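You operate a simulated robot arm through the tools that you are given. There is no shell and no other tool. Be economical: measure what you need, move in short steps, check, and stop when the job is done.

Carry out the task below with a simulated two-armed robot. There is one attempt and no reset: what you move stays moved.

Task
Pack the white box with its matching booklet and white remote.
Fine: same code as the box; booklets are in the drawer; shut it again and put the lid on the box.

It is judged by the outcome, as a careful person would: the job done as asked, and still so three seconds after it is handed in. It fails if anything else is knocked over, pushed out of place, dropped, spilled or broken. A push-on lid holds only when it is set on centred and level and pressed home; a screw cap is set on level and turned clockwise until tight.

Robot
Two 7-joint arms with four-finger grippers on one trunk, on a base that drives. Base frame: it is fixed to the floor where the robot stands at the start and does not move with it; the origin is under the middle of the robot, x ahead of it, y to its left, z up. Readings come in mm, degrees, newtons and seconds.
The left shoulder is at the start at [40, 181, 1229], the right one opposite. With the tool pointing down near the work surface each hand reaches from about 100 to 720 mm from the robot's upright axis, wherever it stands, measured 20 degrees to its own side. Places, roughly: a box1 [700, 500, 800]; checker knob [600, 400, 800]; checker test key [600, 500, 800]; green box lid [500, 1250, 500]; kitting drawer [800, 100, 700]; seal knob [500, 600, 800]; sealer lever [700, 800, 900]. Payload 3.67 kg a hand.
The TCP of each hand is the grasp point between the finger pads, 28 mm short of the fingertips. In the tool frame z runs along the fingers and y along their closing line. The gripper opens to 112 mm. The gripper's body begins 73 mm behind the TCP.
Orientation is that of the tool frame in the base frame, as a unit quaternion [x, y, z, w]. With the fingers straight down and closing along the base's y, the tool's x points along the base's -x, its y along +y and its z along -z.

Tools
- The arms move only by the tool move_arm. It takes "left_increments", "right_increments" or both (then of equal length, played together; a hand with none holds still); each is a list of rows, each an object (a shift or turn left out is 0, a gripper value left out holds the last) with "delta_pos": the shift along the tool's x, y, z in m, a list of three; "delta_rot": the turn, a rotation vector about the tool's x, y, z in degrees, a list of three. In form: [{"delta_pos": [dx, dy, dz], "delta_rot": [ax, ay, az]}, ...]. A call has 1 to 12 rows; each row shifts and turns the commanded pose from where the row before left it, along the tool's axes as they then stand. "left_jaw" and "right_jaw" are, for a hand that has rows, the gripper command, from -1 (shut) to 1 (fully open), values between in proportion, set as the call begins (left out, the last holds). Rows are played at 5 a second. More than 50 mm and 8.6 degrees between two rows, or a gripper value outside its range, and nothing of the call is played. Where a pose cannot be reached the arm comes as near as it can. A force on the tool above 90 N (or 10 N above the force at the start of the call, whichever is more), or a blocked arm, ends the call early, and 0.2 s more pass. Each finger halts on what it meets, pressing with about 44 N; the grip force reading is that of the motor and also rises with nothing between the fingers. The clock runs only during rows and for 0.2 s after the last one: add rows that do not move to give the fingers time. It gives the time, the measured TCP pose, the force on the tool (base axes), the opening and the grip force at its end, in the units of the frame above (readings bear some noise), with the torque about the TCP (base axes, N m) and any sound that the robot's microphone picked up, and new pictures: "views" is both (left out), scene, wrist or none (wrist: the cameras of the hands that moved).
- Cameras (640 x 400 px; columns grow to the right, rows downward): "scene" is now at [95.3, 3, 1440.6]; the picture's right is [0.11, -0.99, 0.00], its down [-0.81, -0.09, -0.58] and it looks along [0.58, 0.07, -0.82] (base axes); focal length 279 px, centre (320, 200). "left" rides on the left gripper at [60, 18, -104] in its tool frame; the picture's right is [-0.29, 0.96, 0.00], its down [-0.80, -0.24, -0.55] and it looks along [-0.53, -0.16, 0.83] (tool axes); focal length 234 px, centre (320, 200). "right" rides on the right gripper at [60, -18, -104] in its tool frame; the picture's right is [0.29, 0.96, 0.00], its down [-0.80, 0.24, -0.55] and it looks along [-0.53, 0.16, 0.83] (tool axes); focal length 234 px, centre (320, 200).
- move_column(by): slides the trunk up (or, below 0, down) by that many mm; the arms and the scene camera ride with it, the base frame stays. It gives what a move gives, with no picture.
- drive_base(legs): drives the robot by 1 to 6 legs, each [ahead, left, turn to the left] in mm, mm and degrees, along the robot's own axes; the way and the turn of a leg run together, so that a leg with both is an arc; at most 1500 mm and 180 degrees a leg. The arms and the cameras ride along, it lands a little off, and it stops where it bumps. It gives what a move gives, and a new picture of the scene camera.
- pan_tilt(pan, tilt): turns the head with the scene camera to pan (to the left, within 86 degrees either way) and tilt (down, from -29 to 69), counted from straight ahead of the robot. It gives what a move gives, and a new picture of the scene camera.
- point_at(camera, pixels): for up to 12 pixels [column, row] of the newest picture of that camera ("zoom" is the newest enlarged one), the place [x, y, z] in the base frame of the surface seen there, good to about 2 mm, but the place of the scene camera against the robot may be out by one fixed shift of up to 12 mm in any direction. No time passes.
- zoom(camera, box): a new picture of the part [left, top, right, bottom] of that camera's present view, enlarged. No time passes.
- finish_job(): hands the job in; it is judged then, once.

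Keep the steps short. Do not move on a guess: measure, check each grasp and each placing, and mend mistakes. In all there are 80 turns and 260 pictures (those below and enlarged ones count). Leave the grippers open and the arms clear of the work at the hand-in unless told otherwise, and finish with a single line.

The tools are called by a JSON object that holds its "name" and its "arguments". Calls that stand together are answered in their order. move_arm: Moves the arms, as the interface text tells. Its arguments: {"type":"object","properties":{"left_increments":{"type":"array"},"left_jaw":{"type":"number"},"right_increments":{"type":"array"},"right_jaw":{"type":"number"},"views":{"type":"string","enum":["both","scene","wrist","none"]}},"required":[]} The other tools are called the same way: move_column (by) slides the trunk up or down; drive_base (legs) drives the base; pan_tilt (pan, tilt) turns the head that bears the scene camera; point_at (camera, pixels) gives the place of the surface under pixels of a picture; zoom (camera, box) takes an enlarged picture of a part of a camera's view; finish_job () hands the job in.

At the start:

```text
t: 0.0
left_ee_pos: [404.3, 305.7, 1165.2]
left_orientation: [-0.002, 1.0, 0.001, 0.001]
left_force: [1.0, 0.9, -0.1]
left_ft_torque: [0.02, -0.01, -0.01]
left_grip_width: 112.0
left_grasp_force: 0.1
right_ee_pos: [502.5, -59.0, 1093.5]
right_orientation: [0.0, 1.0, 0.0, 0.0]
right_force: [0.5, -0.6, -0.2]
right_ft_torque: [0.02, 0.02, -0.02]
right_grip_width: 111.7
right_grasp_force: 0.1
trunk travel left (down, up): [-350.0, 164.0]
robot x, y, heading: [-1.7, 0.5, -0.1]
head pan, tilt: [6.5, 54.6]
```

scene: 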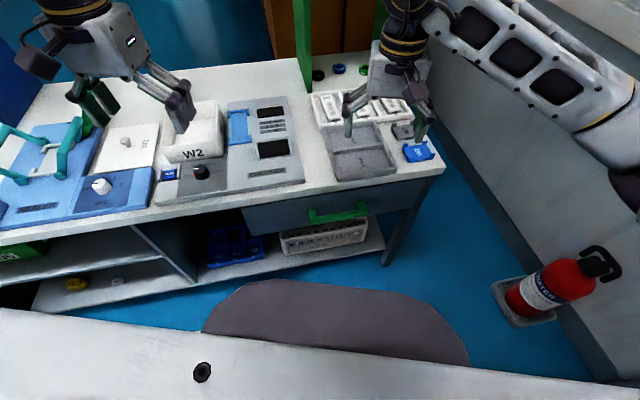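
right: 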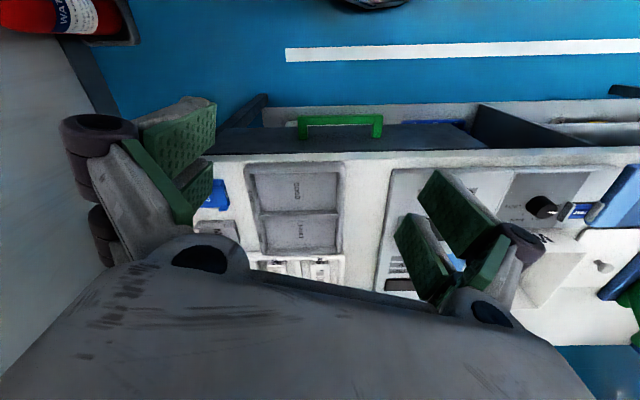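
left: 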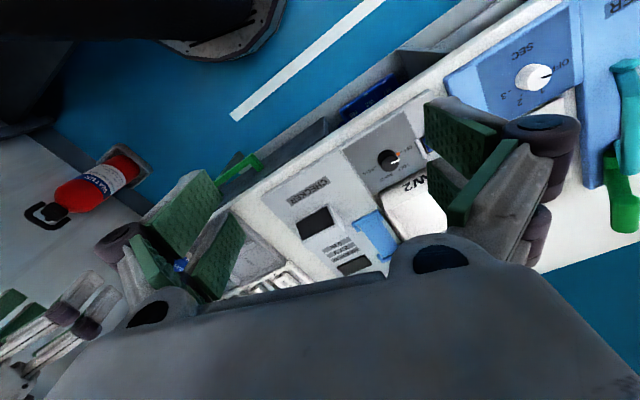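

I see a bench with a white box "W2", devices, a tray, remotes and a drawer with a green handle. I'll enlarge the box/device area and the tray area first.

{"name": "zoom", "arguments": {"camera": "scene", "box": [80, 70, 320, 220]}}

{"name": "zoom", "arguments": {"camera": "scene", "box": [290, 50, 450, 200]}}

{"name": "pan_tilt", "arguments": {"pan": 50, "tilt": 45}}

```text
2.67 times, centred on (200, 145) of scene
```

zoom: 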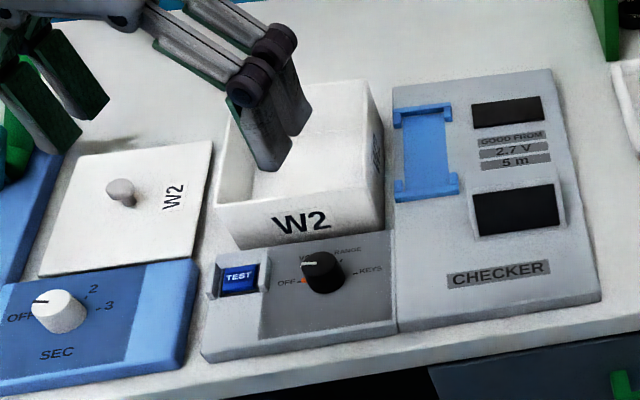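

```text
2.67 times, centred on (370, 125) of scene
```

zoom: 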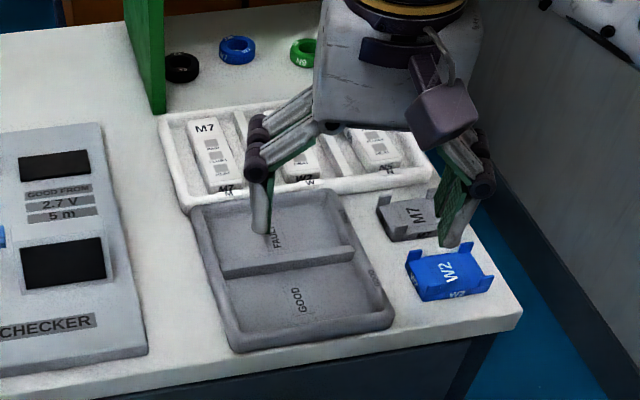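

```text
t: 1.1
left_ee_pos: [404.9, 306.0, 1163.6]
left_orientation: [-0.001, 1.0, -0.001, 0.0]
left_force: [0.5, 0.2, 0.1]
left_ft_torque: [-0.04, 0.01, 0.03]
left_grip_width: 112.1
left_grasp_force: 0.1
right_ee_pos: [502.8, -59.5, 1094.5]
right_orientation: [0.0, 1.0, 0.0, 0.001]
right_force: [-0.1, 0.4, 0.3]
right_ft_torque: [0.04, 0.0, 0.0]
right_grip_width: 112.0
right_grasp_force: 0.0
trunk travel left (down, up): [-350.0, 164.0]
robot x, y, heading: [2.0, -0.5, -0.2]
head pan, tilt: [50.0, 45.0]
```

scene: 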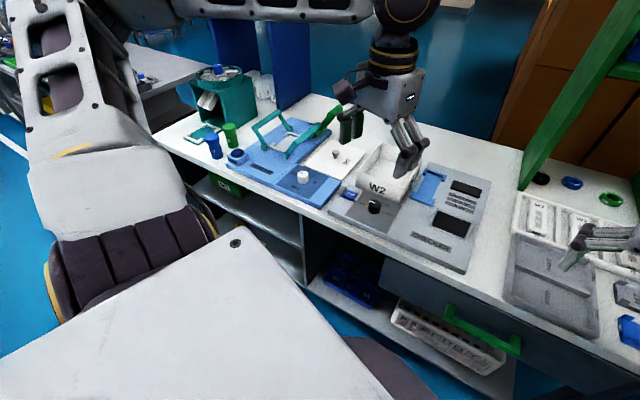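

Remote codes are hidden by the right hand. I move the right hand 200 mm to the right and look with the head at the remotes.

{"name": "move_arm", "arguments": {"right_increments": [{"delta_pos": [0.0, -0.05, 0]}, {"delta_pos": [0.0, -0.05, 0]}, {"delta_pos": [0.0, -0.05, 0]}, {"delta_pos": [0.0, -0.05, 0]}, {"delta_pos": [0, -0.04, 0]}], "views": "none"}}

{"name": "pan_tilt", "arguments": {"pan": 0, "tilt": 40}}

{"name": "zoom", "arguments": {"camera": "scene", "box": [260, 140, 420, 240]}}

```text
t: 2.3
left_ee_pos: [403.7, 304.1, 1164.5]
left_orientation: [-0.001, 1.0, 0.0, 0.0]
left_force: [-0.7, -0.5, -0.1]
left_ft_torque: [0.0, -0.03, 0.01]
left_grip_width: 111.9
left_grasp_force: 0.2
right_ee_pos: [501.0, -299.6, 1090.3]
right_orientation: [-0.001, 1.0, 0.0, -0.001]
right_force: [0.1, -0.2, 0.1]
right_ft_torque: [0.03, 0.05, 0.01]
right_grip_width: 112.2
right_grasp_force: 0.0
trunk travel left (down, up): [-350.0, 164.0]
robot x, y, heading: [0.1, -2.1, 0.2]
head pan, tilt: [50.0, 45.0]
```

```text
t: 3.5
left_ee_pos: [405.0, 306.5, 1164.5]
left_orientation: [0.0, 1.0, 0.0, -0.001]
left_force: [0.0, 1.0, -0.1]
left_ft_torque: [-0.02, -0.03, 0.02]
left_grip_width: 112.0
left_grasp_force: 0.0
right_ee_pos: [501.0, -298.5, 1090.1]
right_orientation: [0.001, 1.0, 0.0, 0.0]
right_force: [0.9, -0.3, 0.5]
right_ft_torque: [0.01, 0.02, 0.02]
right_grip_width: 111.8
right_grasp_force: 0.0
trunk travel left (down, up): [-350.0, 164.0]
robot x, y, heading: [-2.0, -2.6, 0.3]
head pan, tilt: [0.0, 40.0]
```

scene: 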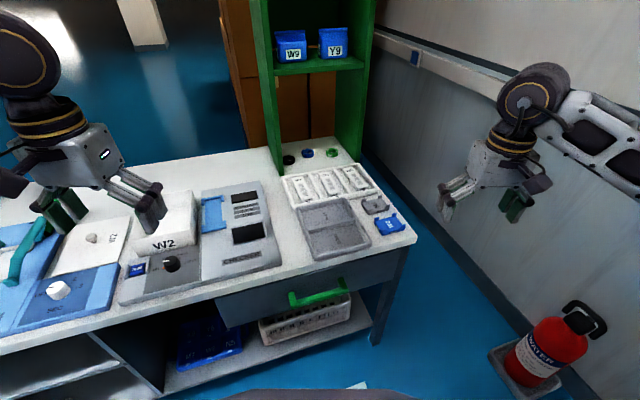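

```text
4.00 times, centred on (340, 190) of scene
```

zoom: 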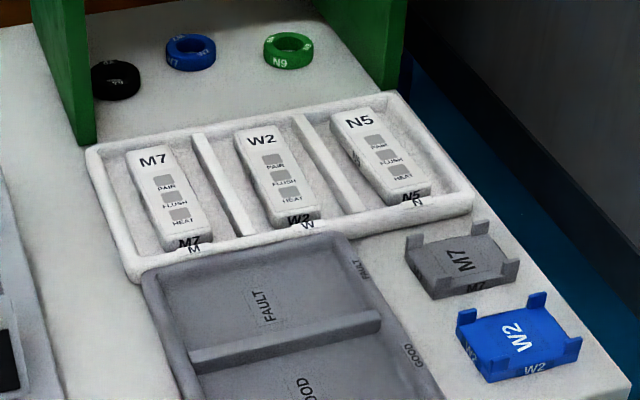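

The W2 white remote is the middle one in the white tray. I measure the remote, box, lid, drawer handle in the current pictures.

{"name": "point_at", "arguments": {"camera": "zoom", "pixels": [[240, 133], [283, 124], [319, 205], [276, 218], [279, 170], [225, 205], [328, 165], [220, 170], [277, 226], [60, 200]]}}

{"name": "point_at", "arguments": {"camera": "scene", "pixels": [[291, 306], [348, 294], [320, 293], [320, 280], [215, 305], [92, 239], [128, 218], [84, 217], [54, 263], [120, 268], [136, 252], [198, 232]]}}

{"name": "zoom", "arguments": {"camera": "scene", "box": [40, 170, 240, 310]}}

```text
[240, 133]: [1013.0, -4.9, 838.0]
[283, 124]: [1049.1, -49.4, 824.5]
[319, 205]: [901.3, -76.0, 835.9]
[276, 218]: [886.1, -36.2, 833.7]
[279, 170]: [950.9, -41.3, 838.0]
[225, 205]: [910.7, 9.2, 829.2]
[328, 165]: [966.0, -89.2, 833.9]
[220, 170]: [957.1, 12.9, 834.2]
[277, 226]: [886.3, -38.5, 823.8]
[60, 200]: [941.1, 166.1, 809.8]
```

```text
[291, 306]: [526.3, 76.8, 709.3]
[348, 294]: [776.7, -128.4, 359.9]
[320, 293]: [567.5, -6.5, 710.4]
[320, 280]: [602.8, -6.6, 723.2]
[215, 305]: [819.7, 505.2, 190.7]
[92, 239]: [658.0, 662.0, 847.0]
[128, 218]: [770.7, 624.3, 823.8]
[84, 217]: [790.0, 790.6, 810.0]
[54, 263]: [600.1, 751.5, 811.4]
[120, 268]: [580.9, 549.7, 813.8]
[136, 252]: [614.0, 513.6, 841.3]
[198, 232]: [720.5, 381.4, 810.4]
```

```text
2.86 times, centred on (140, 240) of scene
```

zoom: 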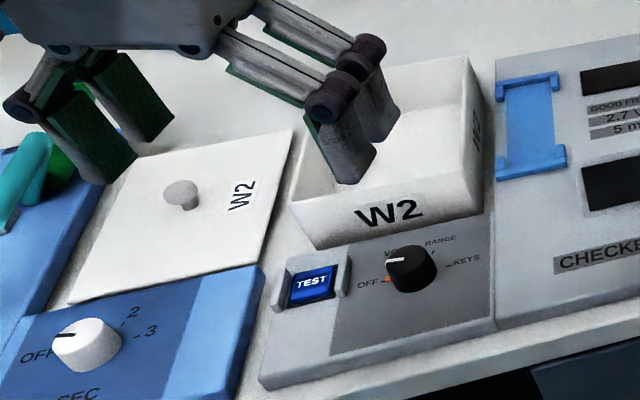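

Remote top is at about (955,-42,838). Next I look further down to see handle and clearance in front of me.

{"name": "pan_tilt", "arguments": {"pan": 0, "tilt": 62}}

{"name": "zoom", "arguments": {"camera": "scene", "box": [200, 120, 400, 260]}}

```text
t: 4.3
left_ee_pos: [404.8, 305.4, 1163.4]
left_orientation: [-0.001, 1.0, 0.0, 0.0]
left_force: [0.0, -0.1, -0.2]
left_ft_torque: [-0.02, -0.02, 0.0]
left_grip_width: 112.1
left_grasp_force: 0.0
right_ee_pos: [500.6, -298.4, 1089.5]
right_orientation: [0.0, 1.0, 0.0, 0.0]
right_force: [1.1, -0.4, 0.4]
right_ft_torque: [0.01, 0.01, -0.01]
right_grip_width: 112.1
right_grasp_force: 0.2
trunk travel left (down, up): [-350.0, 164.0]
robot x, y, heading: [-2.2, -2.4, -0.1]
head pan, tilt: [0.0, 62.0]
```

scene: 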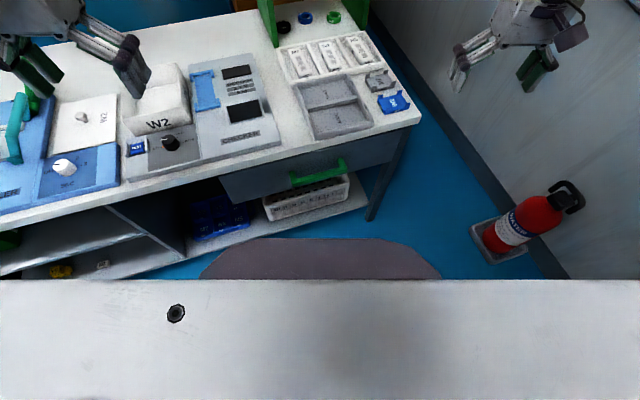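

```text
2.86 times, centred on (300, 190) of scene
```

zoom: 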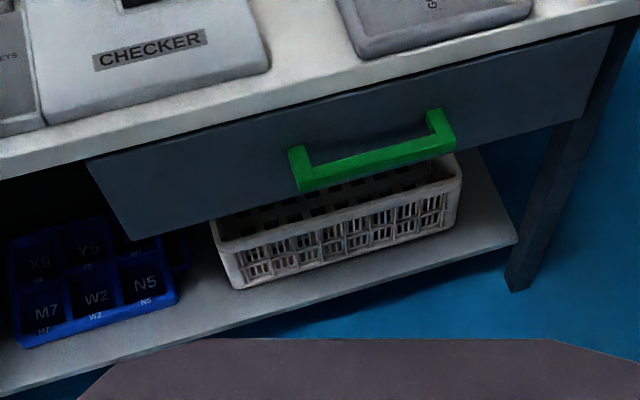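

The bench is slightly yawed. Measure handle bar ends, drawer front corners, bench edge and my own base.

{"name": "point_at", "arguments": {"camera": "zoom", "pixels": [[300, 180], [450, 147], [375, 163], [290, 150], [432, 112], [92, 165], [605, 35], [135, 235], [355, 130], [350, 350], [10, 165], [600, 12]]}}

{"name": "point_at", "arguments": {"camera": "scene", "pixels": [[320, 245], [320, 265], [210, 275], [430, 275], [320, 290], [175, 315], [100, 290], [500, 290], [320, 380]]}}

```text
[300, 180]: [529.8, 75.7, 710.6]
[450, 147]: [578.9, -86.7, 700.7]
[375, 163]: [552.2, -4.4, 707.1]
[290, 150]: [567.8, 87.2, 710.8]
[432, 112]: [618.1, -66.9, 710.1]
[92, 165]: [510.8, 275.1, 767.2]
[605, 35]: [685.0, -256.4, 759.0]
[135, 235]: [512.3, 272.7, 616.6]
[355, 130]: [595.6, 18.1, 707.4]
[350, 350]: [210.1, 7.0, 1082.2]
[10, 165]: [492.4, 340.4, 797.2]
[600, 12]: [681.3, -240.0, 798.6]
```

```text
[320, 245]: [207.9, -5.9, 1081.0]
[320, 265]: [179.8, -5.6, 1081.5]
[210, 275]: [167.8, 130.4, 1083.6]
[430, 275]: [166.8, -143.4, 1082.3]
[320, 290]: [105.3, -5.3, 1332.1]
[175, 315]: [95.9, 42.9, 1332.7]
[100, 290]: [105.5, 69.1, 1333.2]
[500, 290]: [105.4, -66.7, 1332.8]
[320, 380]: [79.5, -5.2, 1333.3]
```

Drawer front runs from (511,275) to (685,-256): the bench is yawed 18.1° left. I'll back off 100 mm and turn 18.1° left so tool axes line up with the bench.

{"name": "drive_base", "arguments": {"legs": [[-100, 0, 0], [0, 0, 18.1]]}}

```text
t: 6.6
left_ee_pos: [188.5, 418.7, 1164.0]
left_orientation: [-0.161, 0.987, 0.0, 0.0]
left_force: [0.6, 0.5, 0.1]
left_ft_torque: [0.0, -0.02, 0.0]
left_grip_width: 111.9
left_grasp_force: 0.1
right_ee_pos: [471.4, -124.6, 1090.4]
right_orientation: [-0.16, 0.987, 0.0, 0.0]
right_force: [0.3, -0.3, -1.2]
right_ft_torque: [-0.01, 0.0, 0.04]
right_grip_width: 111.9
right_grasp_force: 0.0
trunk travel left (down, up): [-350.0, 164.0]
robot x, y, heading: [-95.0, 0.3, 18.4]
head pan, tilt: [0.0, 62.0]
```

scene: 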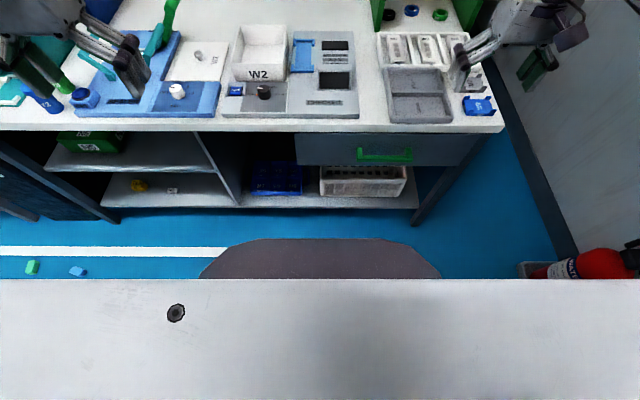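

Aligned now. I move the right hand over in front of the drawer handle, high up, and look with its camera.

{"name": "move_arm", "arguments": {"right_increments": [{"delta_pos": [0.0, 0.044, 0.04]}, {"delta_pos": [0.0, 0.044, 0.04]}, {"delta_pos": [-0.03, 0, 0.04]}, {"delta_pos": [-0.03, 0, 0.04]}, {"delta_pos": [-0.02, 0, 0.03]}, {}], "right_jaw": -0.2, "views": "wrist"}}

```text
refused: row 1 steps farther than a row can; nothing moved
```

Each row exceeded 50 mm; I split it.

{"name": "move_arm", "arguments": {"right_increments": [{"delta_pos": [0.0, 0.044, 0.02]}, {"delta_pos": [0.0, 0.044, 0.02]}, {"delta_pos": [-0.03, 0, 0.035]}, {"delta_pos": [-0.03, 0, 0.035]}, {"delta_pos": [-0.02, 0, 0.04]}, {"delta_pos": [0, 0, 0.04]}, {}], "right_jaw": -0.2, "views": "wrist"}}

```text
t: 8.2
left_ee_pos: [188.0, 418.0, 1164.2]
left_orientation: [-0.161, 0.987, 0.0, 0.0]
left_force: [0.1, -0.1, -1.0]
left_ft_torque: [0.01, 0.0, 0.01]
left_grip_width: 112.1
left_grasp_force: 0.0
right_ee_pos: [519.7, -15.7, 900.9]
right_orientation: [-0.16, 0.987, 0.0, 0.0]
right_force: [-0.3, -0.1, 0.1]
right_ft_torque: [-0.02, -0.02, 0.01]
right_grip_width: 45.0
right_grasp_force: 0.0
trunk travel left (down, up): [-350.0, 164.0]
robot x, y, heading: [-98.9, 0.0, 18.4]
head pan, tilt: [0.0, 62.0]
```

right: 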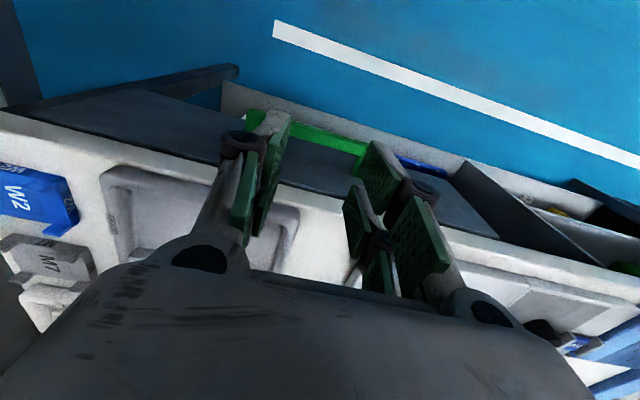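

I see the green bar between the fingers around (320,140). I measure it with the wrist camera.

{"name": "zoom", "arguments": {"camera": "right", "box": [180, 70, 500, 270]}}

{"name": "point_at", "arguments": {"camera": "zoom", "pixels": [[250, 110], [330, 142], [140, 88], [300, 129], [250, 160], [300, 180], [270, 210], [280, 230], [300, 240], [310, 190]]}}

```text
2.00 times, centred on (340, 170) of right
```

zoom: 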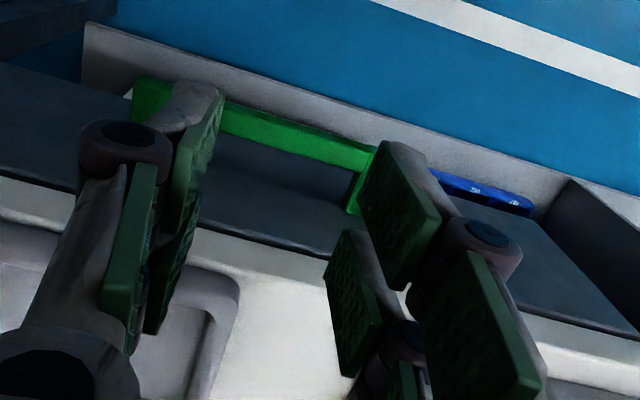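

```text
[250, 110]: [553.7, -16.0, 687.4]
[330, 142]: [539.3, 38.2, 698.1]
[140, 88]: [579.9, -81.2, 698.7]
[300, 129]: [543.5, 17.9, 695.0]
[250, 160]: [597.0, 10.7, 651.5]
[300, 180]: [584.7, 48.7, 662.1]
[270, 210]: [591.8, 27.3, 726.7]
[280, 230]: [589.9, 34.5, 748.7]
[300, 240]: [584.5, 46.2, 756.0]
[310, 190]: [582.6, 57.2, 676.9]
```

{"name": "point_at", "arguments": {"camera": "zoom", "pixels": [[300, 126], [300, 130], [300, 135], [300, 140], [300, 145], [300, 150], [300, 155], [300, 160], [360, 205], [352, 180], [365, 190], [320, 260]]}}

```text
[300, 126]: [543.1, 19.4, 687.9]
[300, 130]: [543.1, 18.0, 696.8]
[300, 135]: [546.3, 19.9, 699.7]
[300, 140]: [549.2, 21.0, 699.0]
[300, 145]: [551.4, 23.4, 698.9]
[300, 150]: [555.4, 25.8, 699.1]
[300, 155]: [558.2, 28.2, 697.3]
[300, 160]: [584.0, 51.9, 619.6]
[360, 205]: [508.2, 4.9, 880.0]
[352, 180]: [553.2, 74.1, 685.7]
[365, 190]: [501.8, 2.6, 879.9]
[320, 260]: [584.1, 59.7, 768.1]
```

Bar: back face at bench-depth u≈540, drawer front u≈571, bar top z≈699. I'll hook both fingers behind the bar (gap 31 mm), hand tilted 6°, first hovering at z≈765.

{"name": "move_arm", "arguments": {"right_increments": [{"delta_rot": [0, -6, 0]}, {"delta_pos": [-0.017, 0, 0.045]}, {"delta_pos": [-0.017, 0, 0.045]}, {"delta_pos": [-0.017, 0, 0.045]}, {}], "views": "wrist"}}

{"name": "zoom", "arguments": {"camera": "right", "box": [180, 70, 500, 270]}}

```text
t: 9.2
left_ee_pos: [185.9, 417.2, 1165.1]
left_orientation: [-0.16, 0.987, 0.0, 0.001]
left_force: [0.7, 0.4, 0.0]
left_ft_torque: [-0.03, 0.04, -0.03]
left_grip_width: 112.2
left_grasp_force: 0.1
right_ee_pos: [572.1, 2.5, 782.3]
right_orientation: [-0.158, 0.986, 0.007, 0.044]
right_force: [-22.2, -11.9, 15.6]
right_ft_torque: [-0.56, 0.37, -0.62]
right_grip_width: 22.5
right_grasp_force: 5.4
trunk travel left (down, up): [-350.0, 164.0]
robot x, y, heading: [-96.7, 1.1, 18.2]
head pan, tilt: [0.0, 62.0]
stopped in row 5 (right hand): the force on the tool passed its limit at 116 N (the readings are from after the stop); the commanded pose is now the measured one
```

right: 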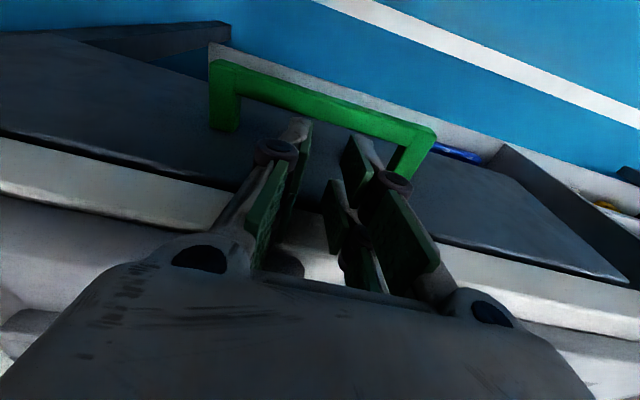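

```text
2.00 times, centred on (340, 170) of right
```

zoom: 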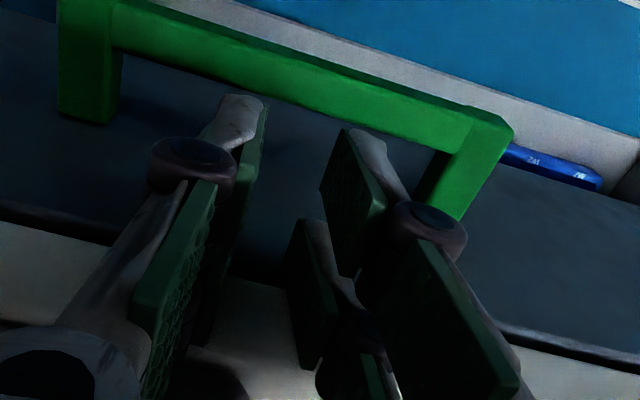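

Unexpected contact (116 N) at u≈545, z≈782. I look at the scene view before doing anything.

{"name": "move_arm", "arguments": {"right_increments": [{}], "views": "scene"}}

{"name": "zoom", "arguments": {"camera": "scene", "box": [280, 40, 480, 180]}}

```text
t: 9.6
left_ee_pos: [188.1, 416.8, 1164.0]
left_orientation: [-0.16, 0.987, 0.001, 0.001]
left_force: [0.3, 0.0, 0.6]
left_ft_torque: [0.0, 0.0, 0.02]
left_grip_width: 112.2
left_grasp_force: 0.0
right_ee_pos: [569.1, 5.2, 778.9]
right_orientation: [-0.161, 0.986, 0.008, 0.041]
right_force: [-26.6, -2.2, -6.8]
right_ft_torque: [-0.1, 0.79, 0.31]
right_grip_width: 45.1
right_grasp_force: 0.0
trunk travel left (down, up): [-350.0, 164.0]
robot x, y, heading: [-101.2, 2.3, 18.2]
head pan, tilt: [0.0, 62.0]
```

scene: 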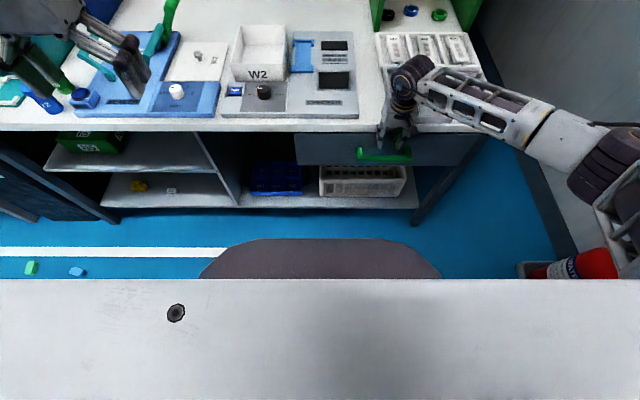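

```text
2.86 times, centred on (380, 110) of scene
```

zoom: 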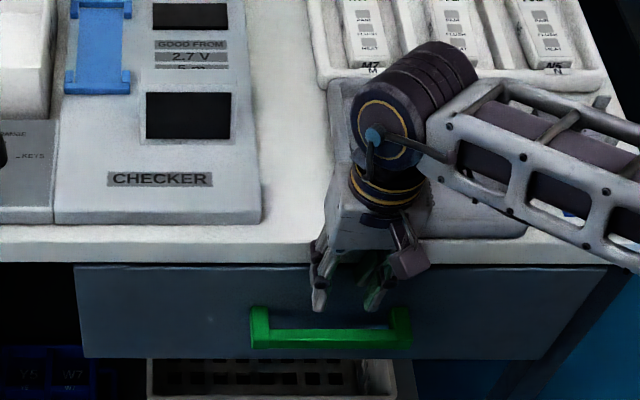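

A finger knuckle most likely met the bench edge; nothing displaced. New approach: turn the hand 90°, fully open, so just the thin far finger drops into the gap while the body stays in front of the bench. First back off, level out, and yaw.

{"name": "move_arm", "arguments": {"right_increments": [{"delta_pos": [0.027, 0, -0.033]}, {"delta_pos": [0.027, 0, -0.033]}, {"delta_rot": [0, 4.7, 0]}, {"delta_rot": [0, 0, 8.5]}, {"delta_rot": [0, 0, 8.5]}, {"delta_rot": [0, 0, 8.5]}, {"delta_rot": [0, 0, 8.5]}, {"delta_rot": [0, 0, 8.5]}, {"delta_rot": [0, 0, 8.5]}, {"delta_rot": [0, 0, 8.5]}, {"delta_rot": [0, 0, 8.5]}, {"delta_rot": [0, 0, 8.5]}], "right_jaw": 1, "views": "none"}}

{"name": "move_arm", "arguments": {"right_increments": [{"delta_rot": [0, 0, 8.5]}, {"delta_rot": [0, 0, 5]}, {}]}}

```text
t: 12.2
left_ee_pos: [189.0, 417.1, 1163.6]
left_orientation: [-0.16, 0.987, -0.001, 0.0]
left_force: [0.1, 0.0, -0.1]
left_ft_torque: [-0.01, 0.03, 0.01]
left_grip_width: 111.9
left_grasp_force: 0.1
right_ee_pos: [517.7, -14.9, 842.8]
right_orientation: [0.487, 0.873, 0.004, 0.002]
right_force: [0.5, 0.5, 0.3]
right_ft_torque: [0.0, -0.01, -0.01]
right_grip_width: 111.8
right_grasp_force: 0.1
trunk travel left (down, up): [-350.0, 164.0]
robot x, y, heading: [-97.8, -2.1, 18.4]
head pan, tilt: [0.0, 62.0]
```

```text
t: 13.0
left_ee_pos: [188.6, 418.2, 1164.2]
left_orientation: [-0.16, 0.987, 0.0, -0.001]
left_force: [0.2, -0.8, 0.8]
left_ft_torque: [0.01, -0.02, -0.02]
left_grip_width: 111.9
left_grasp_force: 0.0
right_ee_pos: [519.4, -15.0, 840.7]
right_orientation: [0.586, 0.81, 0.003, 0.002]
right_force: [0.1, -0.2, 0.1]
right_ft_torque: [0.01, -0.02, 0.0]
right_grip_width: 112.2
right_grasp_force: 0.1
trunk travel left (down, up): [-350.0, 164.0]
robot x, y, heading: [-98.5, -0.6, 18.2]
head pan, tilt: [0.0, 62.0]
```

scene: 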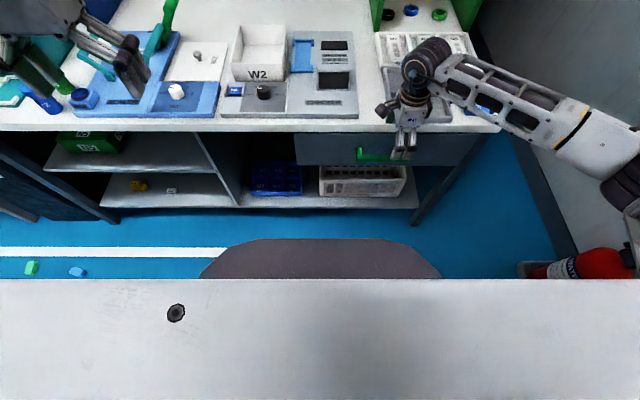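
right: 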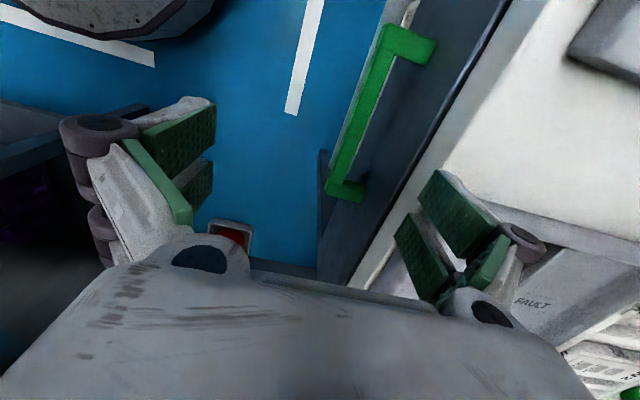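

Yaw is right (tool y now points into the bench). Measure my base's edge at (130,30) and lower to just above the bar.

{"name": "point_at", "arguments": {"camera": "right", "pixels": [[130, 30], [60, 18], [190, 12]]}}

{"name": "move_arm", "arguments": {"right_increments": [{"delta_pos": [0, 0.005, 0.03]}, {"delta_pos": [0, 0, 0.03]}, {"delta_pos": [0, 0, 0.025]}, {"delta_pos": [0, 0, 0.015]}, {}], "views": "wrist"}}

{"name": "zoom", "arguments": {"camera": "right", "box": [260, 100, 580, 300]}}

```text
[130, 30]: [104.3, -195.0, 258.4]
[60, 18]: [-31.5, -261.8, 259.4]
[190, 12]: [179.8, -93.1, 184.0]
```

```text
t: 14.2
left_ee_pos: [189.5, 416.8, 1163.1]
left_orientation: [-0.16, 0.987, -0.001, 0.0]
left_force: [0.8, -0.8, 1.0]
left_ft_torque: [-0.01, 0.0, 0.02]
left_grip_width: 112.1
left_grasp_force: 0.1
right_ee_pos: [522.6, -10.0, 742.1]
right_orientation: [0.586, 0.81, 0.004, 0.001]
right_force: [0.4, -0.2, -0.3]
right_ft_torque: [0.0, -0.04, 0.0]
right_grip_width: 112.1
right_grasp_force: 0.0
trunk travel left (down, up): [-350.0, 164.0]
robot x, y, heading: [-97.8, -2.2, 18.4]
head pan, tilt: [0.0, 62.0]
```

right: 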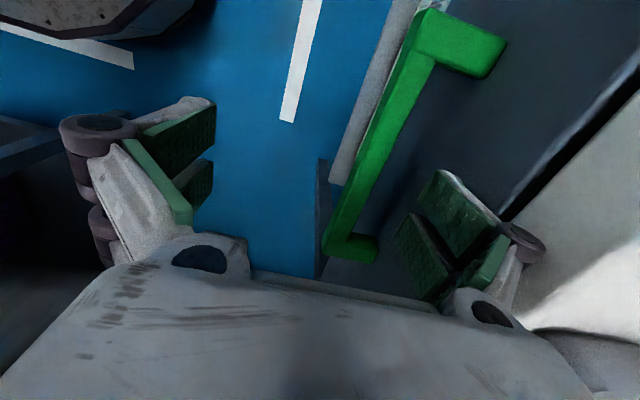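

```text
2.00 times, centred on (420, 200) of right
```

zoom: 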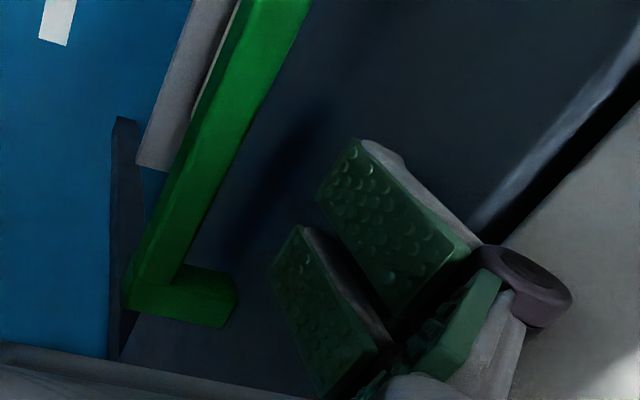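

Clear. Far finger sits between bar and drawer front. Descend 42 mm slowly.

{"name": "move_arm", "arguments": {"right_increments": [{"delta_pos": [0, -0.002, 0.014]}, {"delta_pos": [0, 0, 0.014]}, {"delta_pos": [0, 0, 0.014]}, {}], "views": "wrist"}}

```text
t: 15.2
left_ee_pos: [189.8, 417.8, 1164.1]
left_orientation: [-0.16, 0.987, 0.0, 0.0]
left_force: [-0.4, 0.3, -0.7]
left_ft_torque: [-0.01, 0.0, -0.02]
left_grip_width: 111.9
left_grasp_force: 0.0
right_ee_pos: [521.7, -13.1, 700.2]
right_orientation: [0.586, 0.811, 0.005, 0.002]
right_force: [0.3, 0.0, -0.1]
right_ft_torque: [-0.04, 0.03, 0.01]
right_grip_width: 112.0
right_grasp_force: 0.1
trunk travel left (down, up): [-350.0, 164.0]
robot x, y, heading: [-99.8, 0.1, 18.3]
head pan, tilt: [0.0, 62.0]
```

right: 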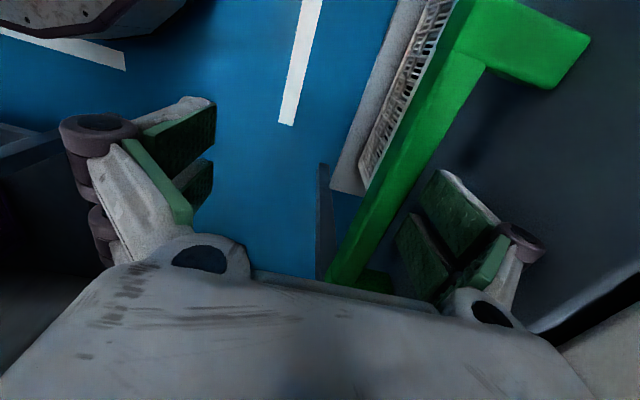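

Finger is in the gap with no force. Pull the drawer out 250 mm.

{"name": "move_arm", "arguments": {"right_increments": [{"delta_pos": [0, -0.015, 0]}, {"delta_pos": [0, -0.015, 0]}, {"delta_pos": [0, -0.025, 0]}, {"delta_pos": [0, -0.025, 0]}, {"delta_pos": [0, -0.025, 0]}, {"delta_pos": [0, -0.025, 0]}, {"delta_pos": [0, -0.025, 0]}, {"delta_pos": [0, -0.025, 0]}, {"delta_pos": [0, -0.025, 0]}, {"delta_pos": [0, -0.025, 0]}, {"delta_pos": [0, -0.02, 0]}, {}]}}

```text
t: 17.8
left_ee_pos: [188.5, 417.9, 1163.2]
left_orientation: [-0.16, 0.987, 0.001, 0.001]
left_force: [-0.2, -0.2, -0.5]
left_ft_torque: [-0.02, 0.01, 0.01]
left_grip_width: 112.0
left_grasp_force: 0.2
right_ee_pos: [285.2, -91.6, 696.3]
right_orientation: [0.586, 0.811, 0.003, 0.001]
right_force: [-1.0, 0.5, -0.1]
right_ft_torque: [0.02, -0.01, -0.01]
right_grip_width: 112.4
right_grasp_force: 0.1
trunk travel left (down, up): [-350.0, 164.0]
robot x, y, heading: [-97.9, 1.5, 18.2]
head pan, tilt: [0.0, 62.0]
```

scene: 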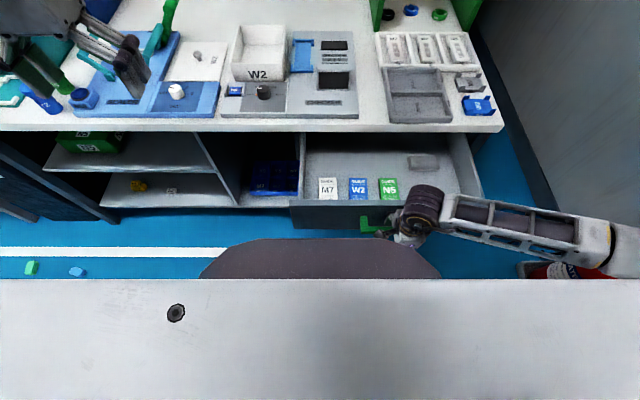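
right: 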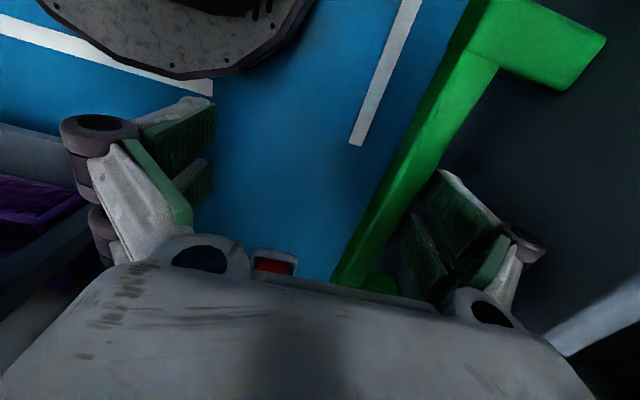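

Drawer is open. Three booklets are seen, W2 in the middle; I enlarge and measure.

{"name": "zoom", "arguments": {"camera": "scene", "box": [290, 120, 490, 240]}}

{"name": "point_at", "arguments": {"camera": "scene", "pixels": [[350, 180], [365, 180], [349, 196], [366, 197], [357, 188], [340, 165], [300, 160], [452, 160], [330, 210], [420, 162], [295, 205], [372, 172]]}}

```text
3.20 times, centred on (390, 180) of scene
```

zoom: 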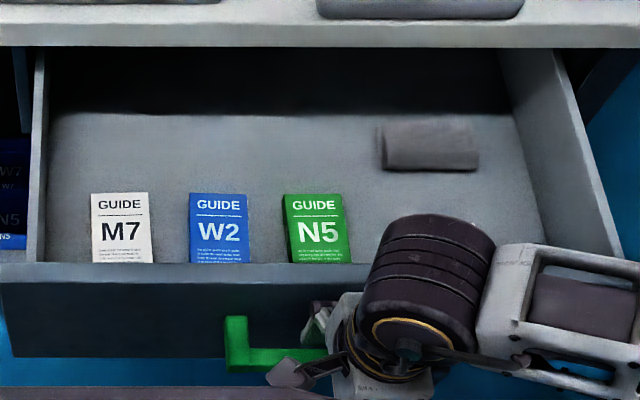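

```text
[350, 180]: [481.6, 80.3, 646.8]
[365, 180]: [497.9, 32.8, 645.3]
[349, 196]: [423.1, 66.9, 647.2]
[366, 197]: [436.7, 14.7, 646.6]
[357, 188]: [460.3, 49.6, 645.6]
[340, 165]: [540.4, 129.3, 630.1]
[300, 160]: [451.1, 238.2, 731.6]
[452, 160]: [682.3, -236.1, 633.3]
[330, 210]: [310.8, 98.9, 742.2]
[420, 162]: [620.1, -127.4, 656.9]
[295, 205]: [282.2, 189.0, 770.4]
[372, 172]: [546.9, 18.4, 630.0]
```

Booklet W2: back edge u≈483, v from -73 to -123, top z≈646 in scene camera. I also measure the box while it's unobstructed.

{"name": "zoom", "arguments": {"camera": "scene", "box": [150, 0, 310, 120]}}

{"name": "point_at", "arguments": {"camera": "zoom", "pixels": [[335, 264], [532, 266], [360, 106], [541, 104], [440, 190], [345, 262], [440, 272], [440, 300], [192, 225], [75, 195], [100, 325], [295, 190]]}}

```text
3.33 times, centred on (230, 60) of scene
```

zoom: 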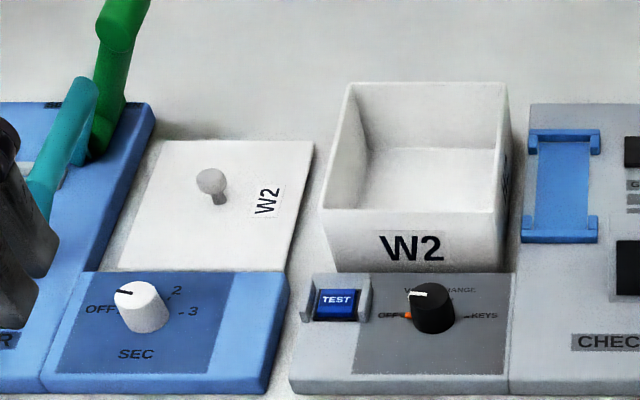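

```text
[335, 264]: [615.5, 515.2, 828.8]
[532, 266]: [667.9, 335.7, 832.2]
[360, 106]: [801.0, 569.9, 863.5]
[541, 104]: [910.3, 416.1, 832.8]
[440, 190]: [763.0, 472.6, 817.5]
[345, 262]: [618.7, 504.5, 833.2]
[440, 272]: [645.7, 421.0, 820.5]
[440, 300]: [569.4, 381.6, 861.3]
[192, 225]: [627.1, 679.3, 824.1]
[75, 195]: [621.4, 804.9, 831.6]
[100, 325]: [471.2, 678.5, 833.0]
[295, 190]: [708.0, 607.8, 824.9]
```

{"name": "point_at", "arguments": {"camera": "zoom", "pixels": [[326, 206], [500, 210], [420, 208], [350, 88], [503, 88], [425, 84], [340, 140], [505, 150], [385, 160], [480, 160], [385, 200], [480, 200]]}}

{"name": "point_at", "arguments": {"camera": "scene", "pixels": [[232, 62], [290, 62]]}}

```text
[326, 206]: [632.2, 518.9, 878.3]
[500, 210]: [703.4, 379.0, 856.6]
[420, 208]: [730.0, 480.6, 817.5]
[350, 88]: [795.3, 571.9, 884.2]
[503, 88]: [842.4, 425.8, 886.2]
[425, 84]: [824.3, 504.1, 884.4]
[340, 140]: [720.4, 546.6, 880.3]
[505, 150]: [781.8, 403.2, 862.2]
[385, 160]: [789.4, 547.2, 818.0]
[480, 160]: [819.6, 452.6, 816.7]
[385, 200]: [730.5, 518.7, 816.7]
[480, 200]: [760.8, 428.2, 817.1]
```

```text
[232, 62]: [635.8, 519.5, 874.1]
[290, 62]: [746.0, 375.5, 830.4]
```

Box is about 190×155 mm, rim z≈884. Now unhook: ease forward 6 mm, rise, and turn the hand back by 90°.

{"name": "move_arm", "arguments": {"right_increments": [{"delta_pos": [0, 0.006, 0]}, {"delta_pos": [0, 0, -0.04]}, {"delta_pos": [0, 0, -0.045]}, {"delta_pos": [0, 0, -0.045]}, {"delta_pos": [0, 0, -0.045]}, {"delta_pos": [0, 0, -0.02], "delta_rot": [0, 0, -8.5]}, {"delta_rot": [0, 0, -8.5]}, {"delta_rot": [0, 0, -8.5]}, {"delta_rot": [0, 0, -8.5]}, {"delta_rot": [0, 0, -8.5]}, {"delta_rot": [0, 0, -8.5]}, {"delta_rot": [0, 0, -8.5]}], "right_jaw": 1, "views": "none"}}

{"name": "move_arm", "arguments": {"right_increments": [{"delta_rot": [0, 0, -8.5]}, {"delta_rot": [0, 0, -8.5]}, {"delta_rot": [0, 0, -8.5]}, {"delta_rot": [0, 0, -5.0]}, {"delta_pos": [-0.04, 0.02, 0]}, {"delta_pos": [-0.04, 0.02, 0]}, {"delta_pos": [-0.04, 0.02, 0]}, {}], "right_jaw": 0.25}}

```text
t: 20.4
left_ee_pos: [189.7, 417.2, 1164.3]
left_orientation: [-0.16, 0.987, 0.0, -0.001]
left_force: [-0.1, -0.1, -1.0]
left_ft_torque: [0.0, 0.01, 0.02]
left_grip_width: 111.8
left_grasp_force: 0.0
right_ee_pos: [291.3, -90.3, 893.1]
right_orientation: [0.105, 0.994, 0.003, 0.003]
right_force: [0.3, 0.7, -0.5]
right_ft_torque: [0.03, 0.02, -0.01]
right_grip_width: 112.1
right_grasp_force: 0.1
trunk travel left (down, up): [-350.0, 164.0]
robot x, y, heading: [-100.4, 2.9, 18.3]
head pan, tilt: [0.0, 62.0]
```

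```text
t: 22.2
left_ee_pos: [189.3, 417.4, 1164.4]
left_orientation: [-0.16, 0.987, 0.0, 0.0]
left_force: [-0.7, 0.5, 0.6]
left_ft_torque: [0.01, -0.06, 0.01]
left_grip_width: 112.1
left_grasp_force: 0.1
right_ee_pos: [384.3, 6.6, 894.1]
right_orientation: [-0.16, 0.987, 0.003, 0.004]
right_force: [-0.2, -0.3, -0.9]
right_ft_torque: [0.02, 0.01, 0.01]
right_grip_width: 70.1
right_grasp_force: 0.1
trunk travel left (down, up): [-350.0, 164.0]
robot x, y, heading: [-100.0, 0.3, 18.2]
head pan, tilt: [0.0, 62.0]
```

scene: 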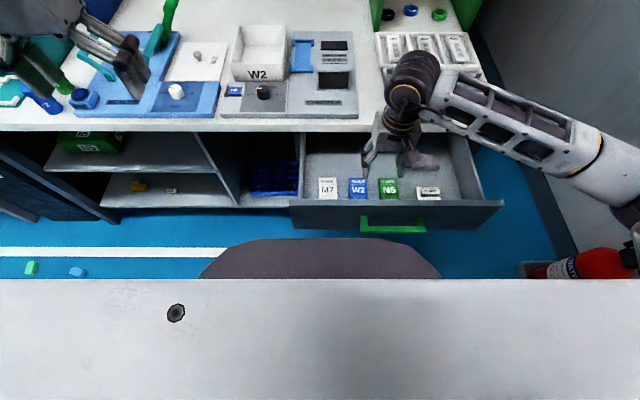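
right: 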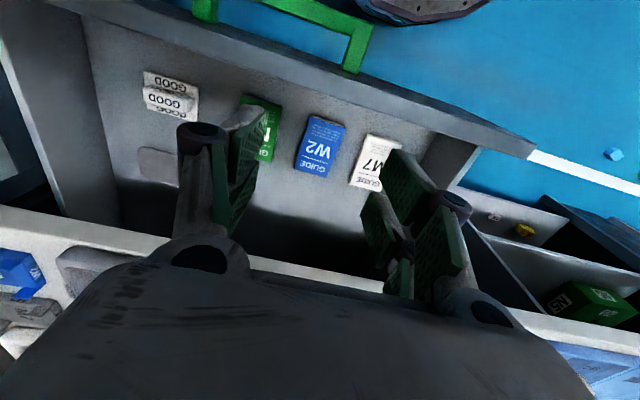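

Wrist view shows W2 guide near (320,150). I measure its corners with this camera.

{"name": "point_at", "arguments": {"camera": "right", "pixels": [[311, 119], [345, 126], [295, 170], [329, 176], [320, 148], [345, 165], [282, 145], [275, 108], [365, 135], [352, 183], [388, 142], [340, 112]]}}

{"name": "zoom", "arguments": {"camera": "right", "box": [220, 80, 420, 205]}}

```text
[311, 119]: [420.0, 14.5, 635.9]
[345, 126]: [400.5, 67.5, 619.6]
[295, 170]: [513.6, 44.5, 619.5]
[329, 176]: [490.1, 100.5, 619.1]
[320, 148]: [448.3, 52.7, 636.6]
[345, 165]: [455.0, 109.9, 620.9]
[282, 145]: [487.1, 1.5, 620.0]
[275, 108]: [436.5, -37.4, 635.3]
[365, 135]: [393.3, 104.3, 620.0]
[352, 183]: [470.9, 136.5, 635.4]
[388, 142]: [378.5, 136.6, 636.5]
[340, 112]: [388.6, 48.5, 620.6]
```

```text
3.20 times, centred on (320, 142) of right
```

zoom: 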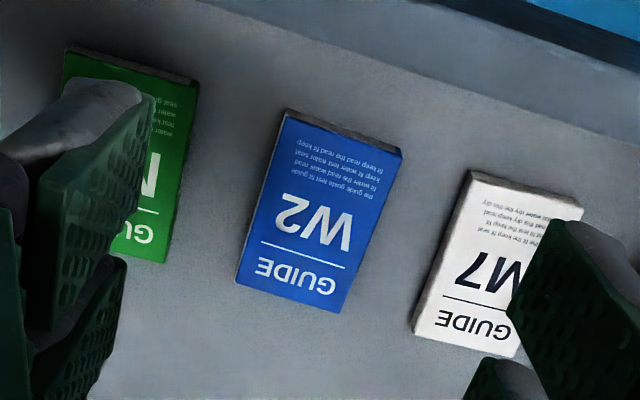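

{"name": "point_at", "arguments": {"camera": "zoom", "pixels": [[288, 116], [397, 154], [337, 308], [241, 278], [316, 210], [190, 85], [165, 258], [474, 176], [418, 328], [262, 195], [370, 232]]}}

```text
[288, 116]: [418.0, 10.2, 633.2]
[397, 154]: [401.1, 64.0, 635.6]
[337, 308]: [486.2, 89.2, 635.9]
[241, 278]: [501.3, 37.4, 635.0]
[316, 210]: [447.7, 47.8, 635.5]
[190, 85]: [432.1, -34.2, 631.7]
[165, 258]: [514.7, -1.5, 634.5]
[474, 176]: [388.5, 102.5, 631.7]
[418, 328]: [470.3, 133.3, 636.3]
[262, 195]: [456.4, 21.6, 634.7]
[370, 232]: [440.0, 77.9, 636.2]
```

Booklet: u 400–490, v −120…−65, z 620–636, with ~42 mm gaps each side. Move over its centre and down to z 700, jaws at 80 mm.

{"name": "move_arm", "arguments": {"right_increments": [{"delta_pos": [-0.039, 0.0103, 0]}, {"delta_pos": [-0.039, 0.0103, 0]}, {"delta_pos": [0, 0, 0.04]}, {"delta_pos": [0, 0, 0.04]}, {"delta_pos": [0, 0, 0.04]}, {"delta_pos": [0, 0, 0.04]}, {"delta_pos": [0, 0, 0.034]}, {}], "right_jaw": 0.43, "views": "wrist"}}

```text
t: 24.0
left_ee_pos: [190.4, 417.3, 1163.9]
left_orientation: [-0.161, 0.987, -0.001, 0.0]
left_force: [0.7, -0.9, 0.1]
left_ft_torque: [0.0, 0.0, 0.0]
left_grip_width: 111.7
left_grasp_force: 0.1
right_ee_pos: [452.3, 49.4, 699.8]
right_orientation: [-0.159, 0.987, 0.003, 0.005]
right_force: [-0.1, 0.1, -0.1]
right_ft_torque: [-0.02, -0.02, -0.01]
right_grip_width: 80.1
right_grasp_force: 0.0
trunk travel left (down, up): [-350.0, 164.0]
robot x, y, heading: [-99.4, -0.8, 18.3]
head pan, tilt: [0.0, 62.0]
```

right: 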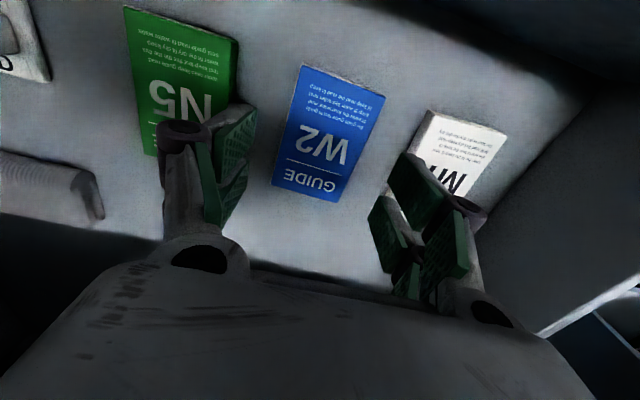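

Centred. Descend to fingertips ~3 mm above the drawer floor.

{"name": "move_arm", "arguments": {"right_increments": [{"delta_pos": [0, 0.001, 0.016]}, {"delta_pos": [0, 0, 0.016]}, {"delta_pos": [0, 0, 0.016]}, {}], "views": "wrist"}}

```text
t: 25.0
left_ee_pos: [189.4, 417.5, 1164.1]
left_orientation: [-0.159, 0.987, 0.0, 0.0]
left_force: [-0.4, -1.0, 0.8]
left_ft_torque: [0.04, 0.0, -0.02]
left_grip_width: 112.2
left_grasp_force: 0.1
right_ee_pos: [453.0, 50.8, 654.0]
right_orientation: [-0.159, 0.987, 0.001, 0.003]
right_force: [0.0, -0.1, 0.0]
right_ft_torque: [0.0, 0.0, 0.01]
right_grip_width: 80.0
right_grasp_force: 0.0
trunk travel left (down, up): [-350.0, 164.0]
robot x, y, heading: [-98.3, 0.5, 18.3]
head pan, tilt: [0.0, 62.0]
```

right: 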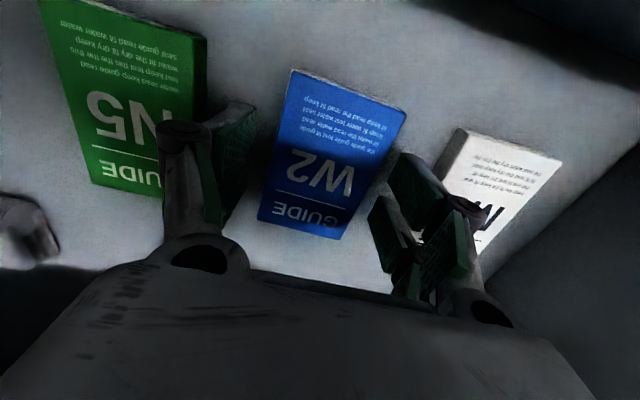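

Good. Lower 2 mm more and close on the booklet, then lift 20 mm.

{"name": "move_arm", "arguments": {"right_increments": [{"delta_pos": [0, 0, 0.002]}, {}, {}, {}, {}], "right_jaw": -1, "views": "none"}}

{"name": "move_arm", "arguments": {"right_increments": [{"delta_pos": [0, 0, -0.02]}, {"delta_pos": [0, 0, -0.03]}, {}], "views": "wrist"}}

```text
t: 26.2
left_ee_pos: [188.6, 417.2, 1162.7]
left_orientation: [-0.16, 0.987, 0.0, 0.001]
left_force: [-0.9, -0.1, 0.4]
left_ft_torque: [0.01, 0.03, -0.01]
left_grip_width: 112.1
left_grasp_force: 0.1
right_ee_pos: [455.2, 50.0, 651.7]
right_orientation: [-0.159, 0.987, 0.001, 0.005]
right_force: [-0.3, -0.5, 6.7]
right_ft_torque: [0.0, 0.17, 0.08]
right_grip_width: 59.5
right_grasp_force: 43.6
trunk travel left (down, up): [-350.0, 164.0]
robot x, y, heading: [-98.8, -1.2, 18.1]
head pan, tilt: [0.0, 62.0]
```

```text
t: 27.0
left_ee_pos: [189.7, 418.3, 1164.2]
left_orientation: [-0.16, 0.987, 0.0, 0.0]
left_force: [-0.4, 0.0, 0.1]
left_ft_torque: [0.01, -0.02, 0.02]
left_grip_width: 112.2
left_grasp_force: 0.1
right_ee_pos: [453.9, 49.2, 701.7]
right_orientation: [-0.159, 0.987, 0.001, 0.003]
right_force: [0.4, 0.3, 0.4]
right_ft_torque: [0.02, 0.03, -0.03]
right_grip_width: 0.0
right_grasp_force: 35.5
trunk travel left (down, up): [-350.0, 164.0]
robot x, y, heading: [-99.1, 2.0, 18.2]
head pan, tilt: [0.0, 62.0]
```

right: 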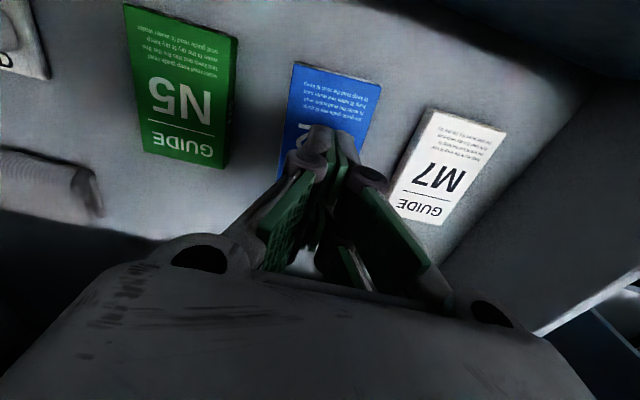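

The jaws slipped off (width now 0). Reopen and look whether the booklet shifted.

{"name": "move_arm", "arguments": {"right_increments": [{"delta_pos": [0, 0, -0.03]}, {}, {}, {}], "right_jaw": 0.43, "views": "wrist"}}

{"name": "zoom", "arguments": {"camera": "right", "box": [200, 40, 440, 240]}}

{"name": "point_at", "arguments": {"camera": "zoom", "pixels": [[278, 95], [452, 140], [370, 290], [225, 252], [330, 180], [400, 280], [70, 180], [106, 230], [180, 200], [480, 250]]}}

```text
t: 28.0
left_ee_pos: [189.5, 416.8, 1164.0]
left_orientation: [-0.16, 0.987, 0.0, 0.0]
left_force: [-0.2, 1.4, -0.2]
left_ft_torque: [0.02, 0.02, 0.0]
left_grip_width: 111.9
left_grasp_force: 0.0
right_ee_pos: [454.0, 50.1, 731.5]
right_orientation: [-0.158, 0.987, 0.002, 0.004]
right_force: [0.3, -0.6, 0.0]
right_ft_torque: [0.02, 0.02, 0.03]
right_grip_width: 80.1
right_grasp_force: 0.0
trunk travel left (down, up): [-350.0, 164.0]
robot x, y, heading: [-100.5, 1.5, 18.5]
head pan, tilt: [0.0, 62.0]
```

right: 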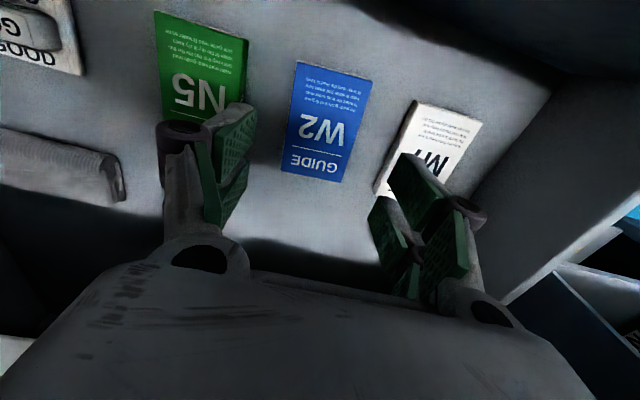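

```text
2.00 times, centred on (320, 140) of right
```

zoom: 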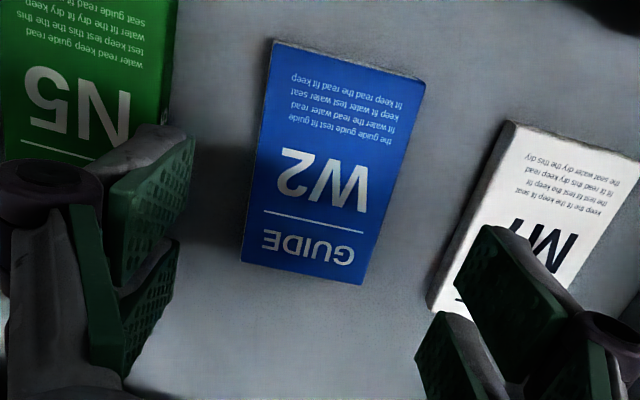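

```text
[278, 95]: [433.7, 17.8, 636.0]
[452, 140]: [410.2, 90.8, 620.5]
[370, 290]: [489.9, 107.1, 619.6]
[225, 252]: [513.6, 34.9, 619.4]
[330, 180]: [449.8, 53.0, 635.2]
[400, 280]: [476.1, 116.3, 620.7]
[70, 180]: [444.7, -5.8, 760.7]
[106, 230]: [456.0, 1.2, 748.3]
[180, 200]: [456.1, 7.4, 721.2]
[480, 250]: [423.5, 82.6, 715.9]
```

{"name": "point_at", "arguments": {"camera": "zoom", "pixels": [[279, 47], [419, 84], [362, 280], [245, 258], [262, 150], [392, 180], [350, 65], [300, 268]]}}

```text
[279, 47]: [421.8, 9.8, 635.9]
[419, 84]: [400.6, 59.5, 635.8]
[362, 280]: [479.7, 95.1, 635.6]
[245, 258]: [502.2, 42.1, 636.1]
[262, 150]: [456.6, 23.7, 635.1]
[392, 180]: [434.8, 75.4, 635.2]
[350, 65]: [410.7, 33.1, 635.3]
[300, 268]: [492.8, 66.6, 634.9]
```

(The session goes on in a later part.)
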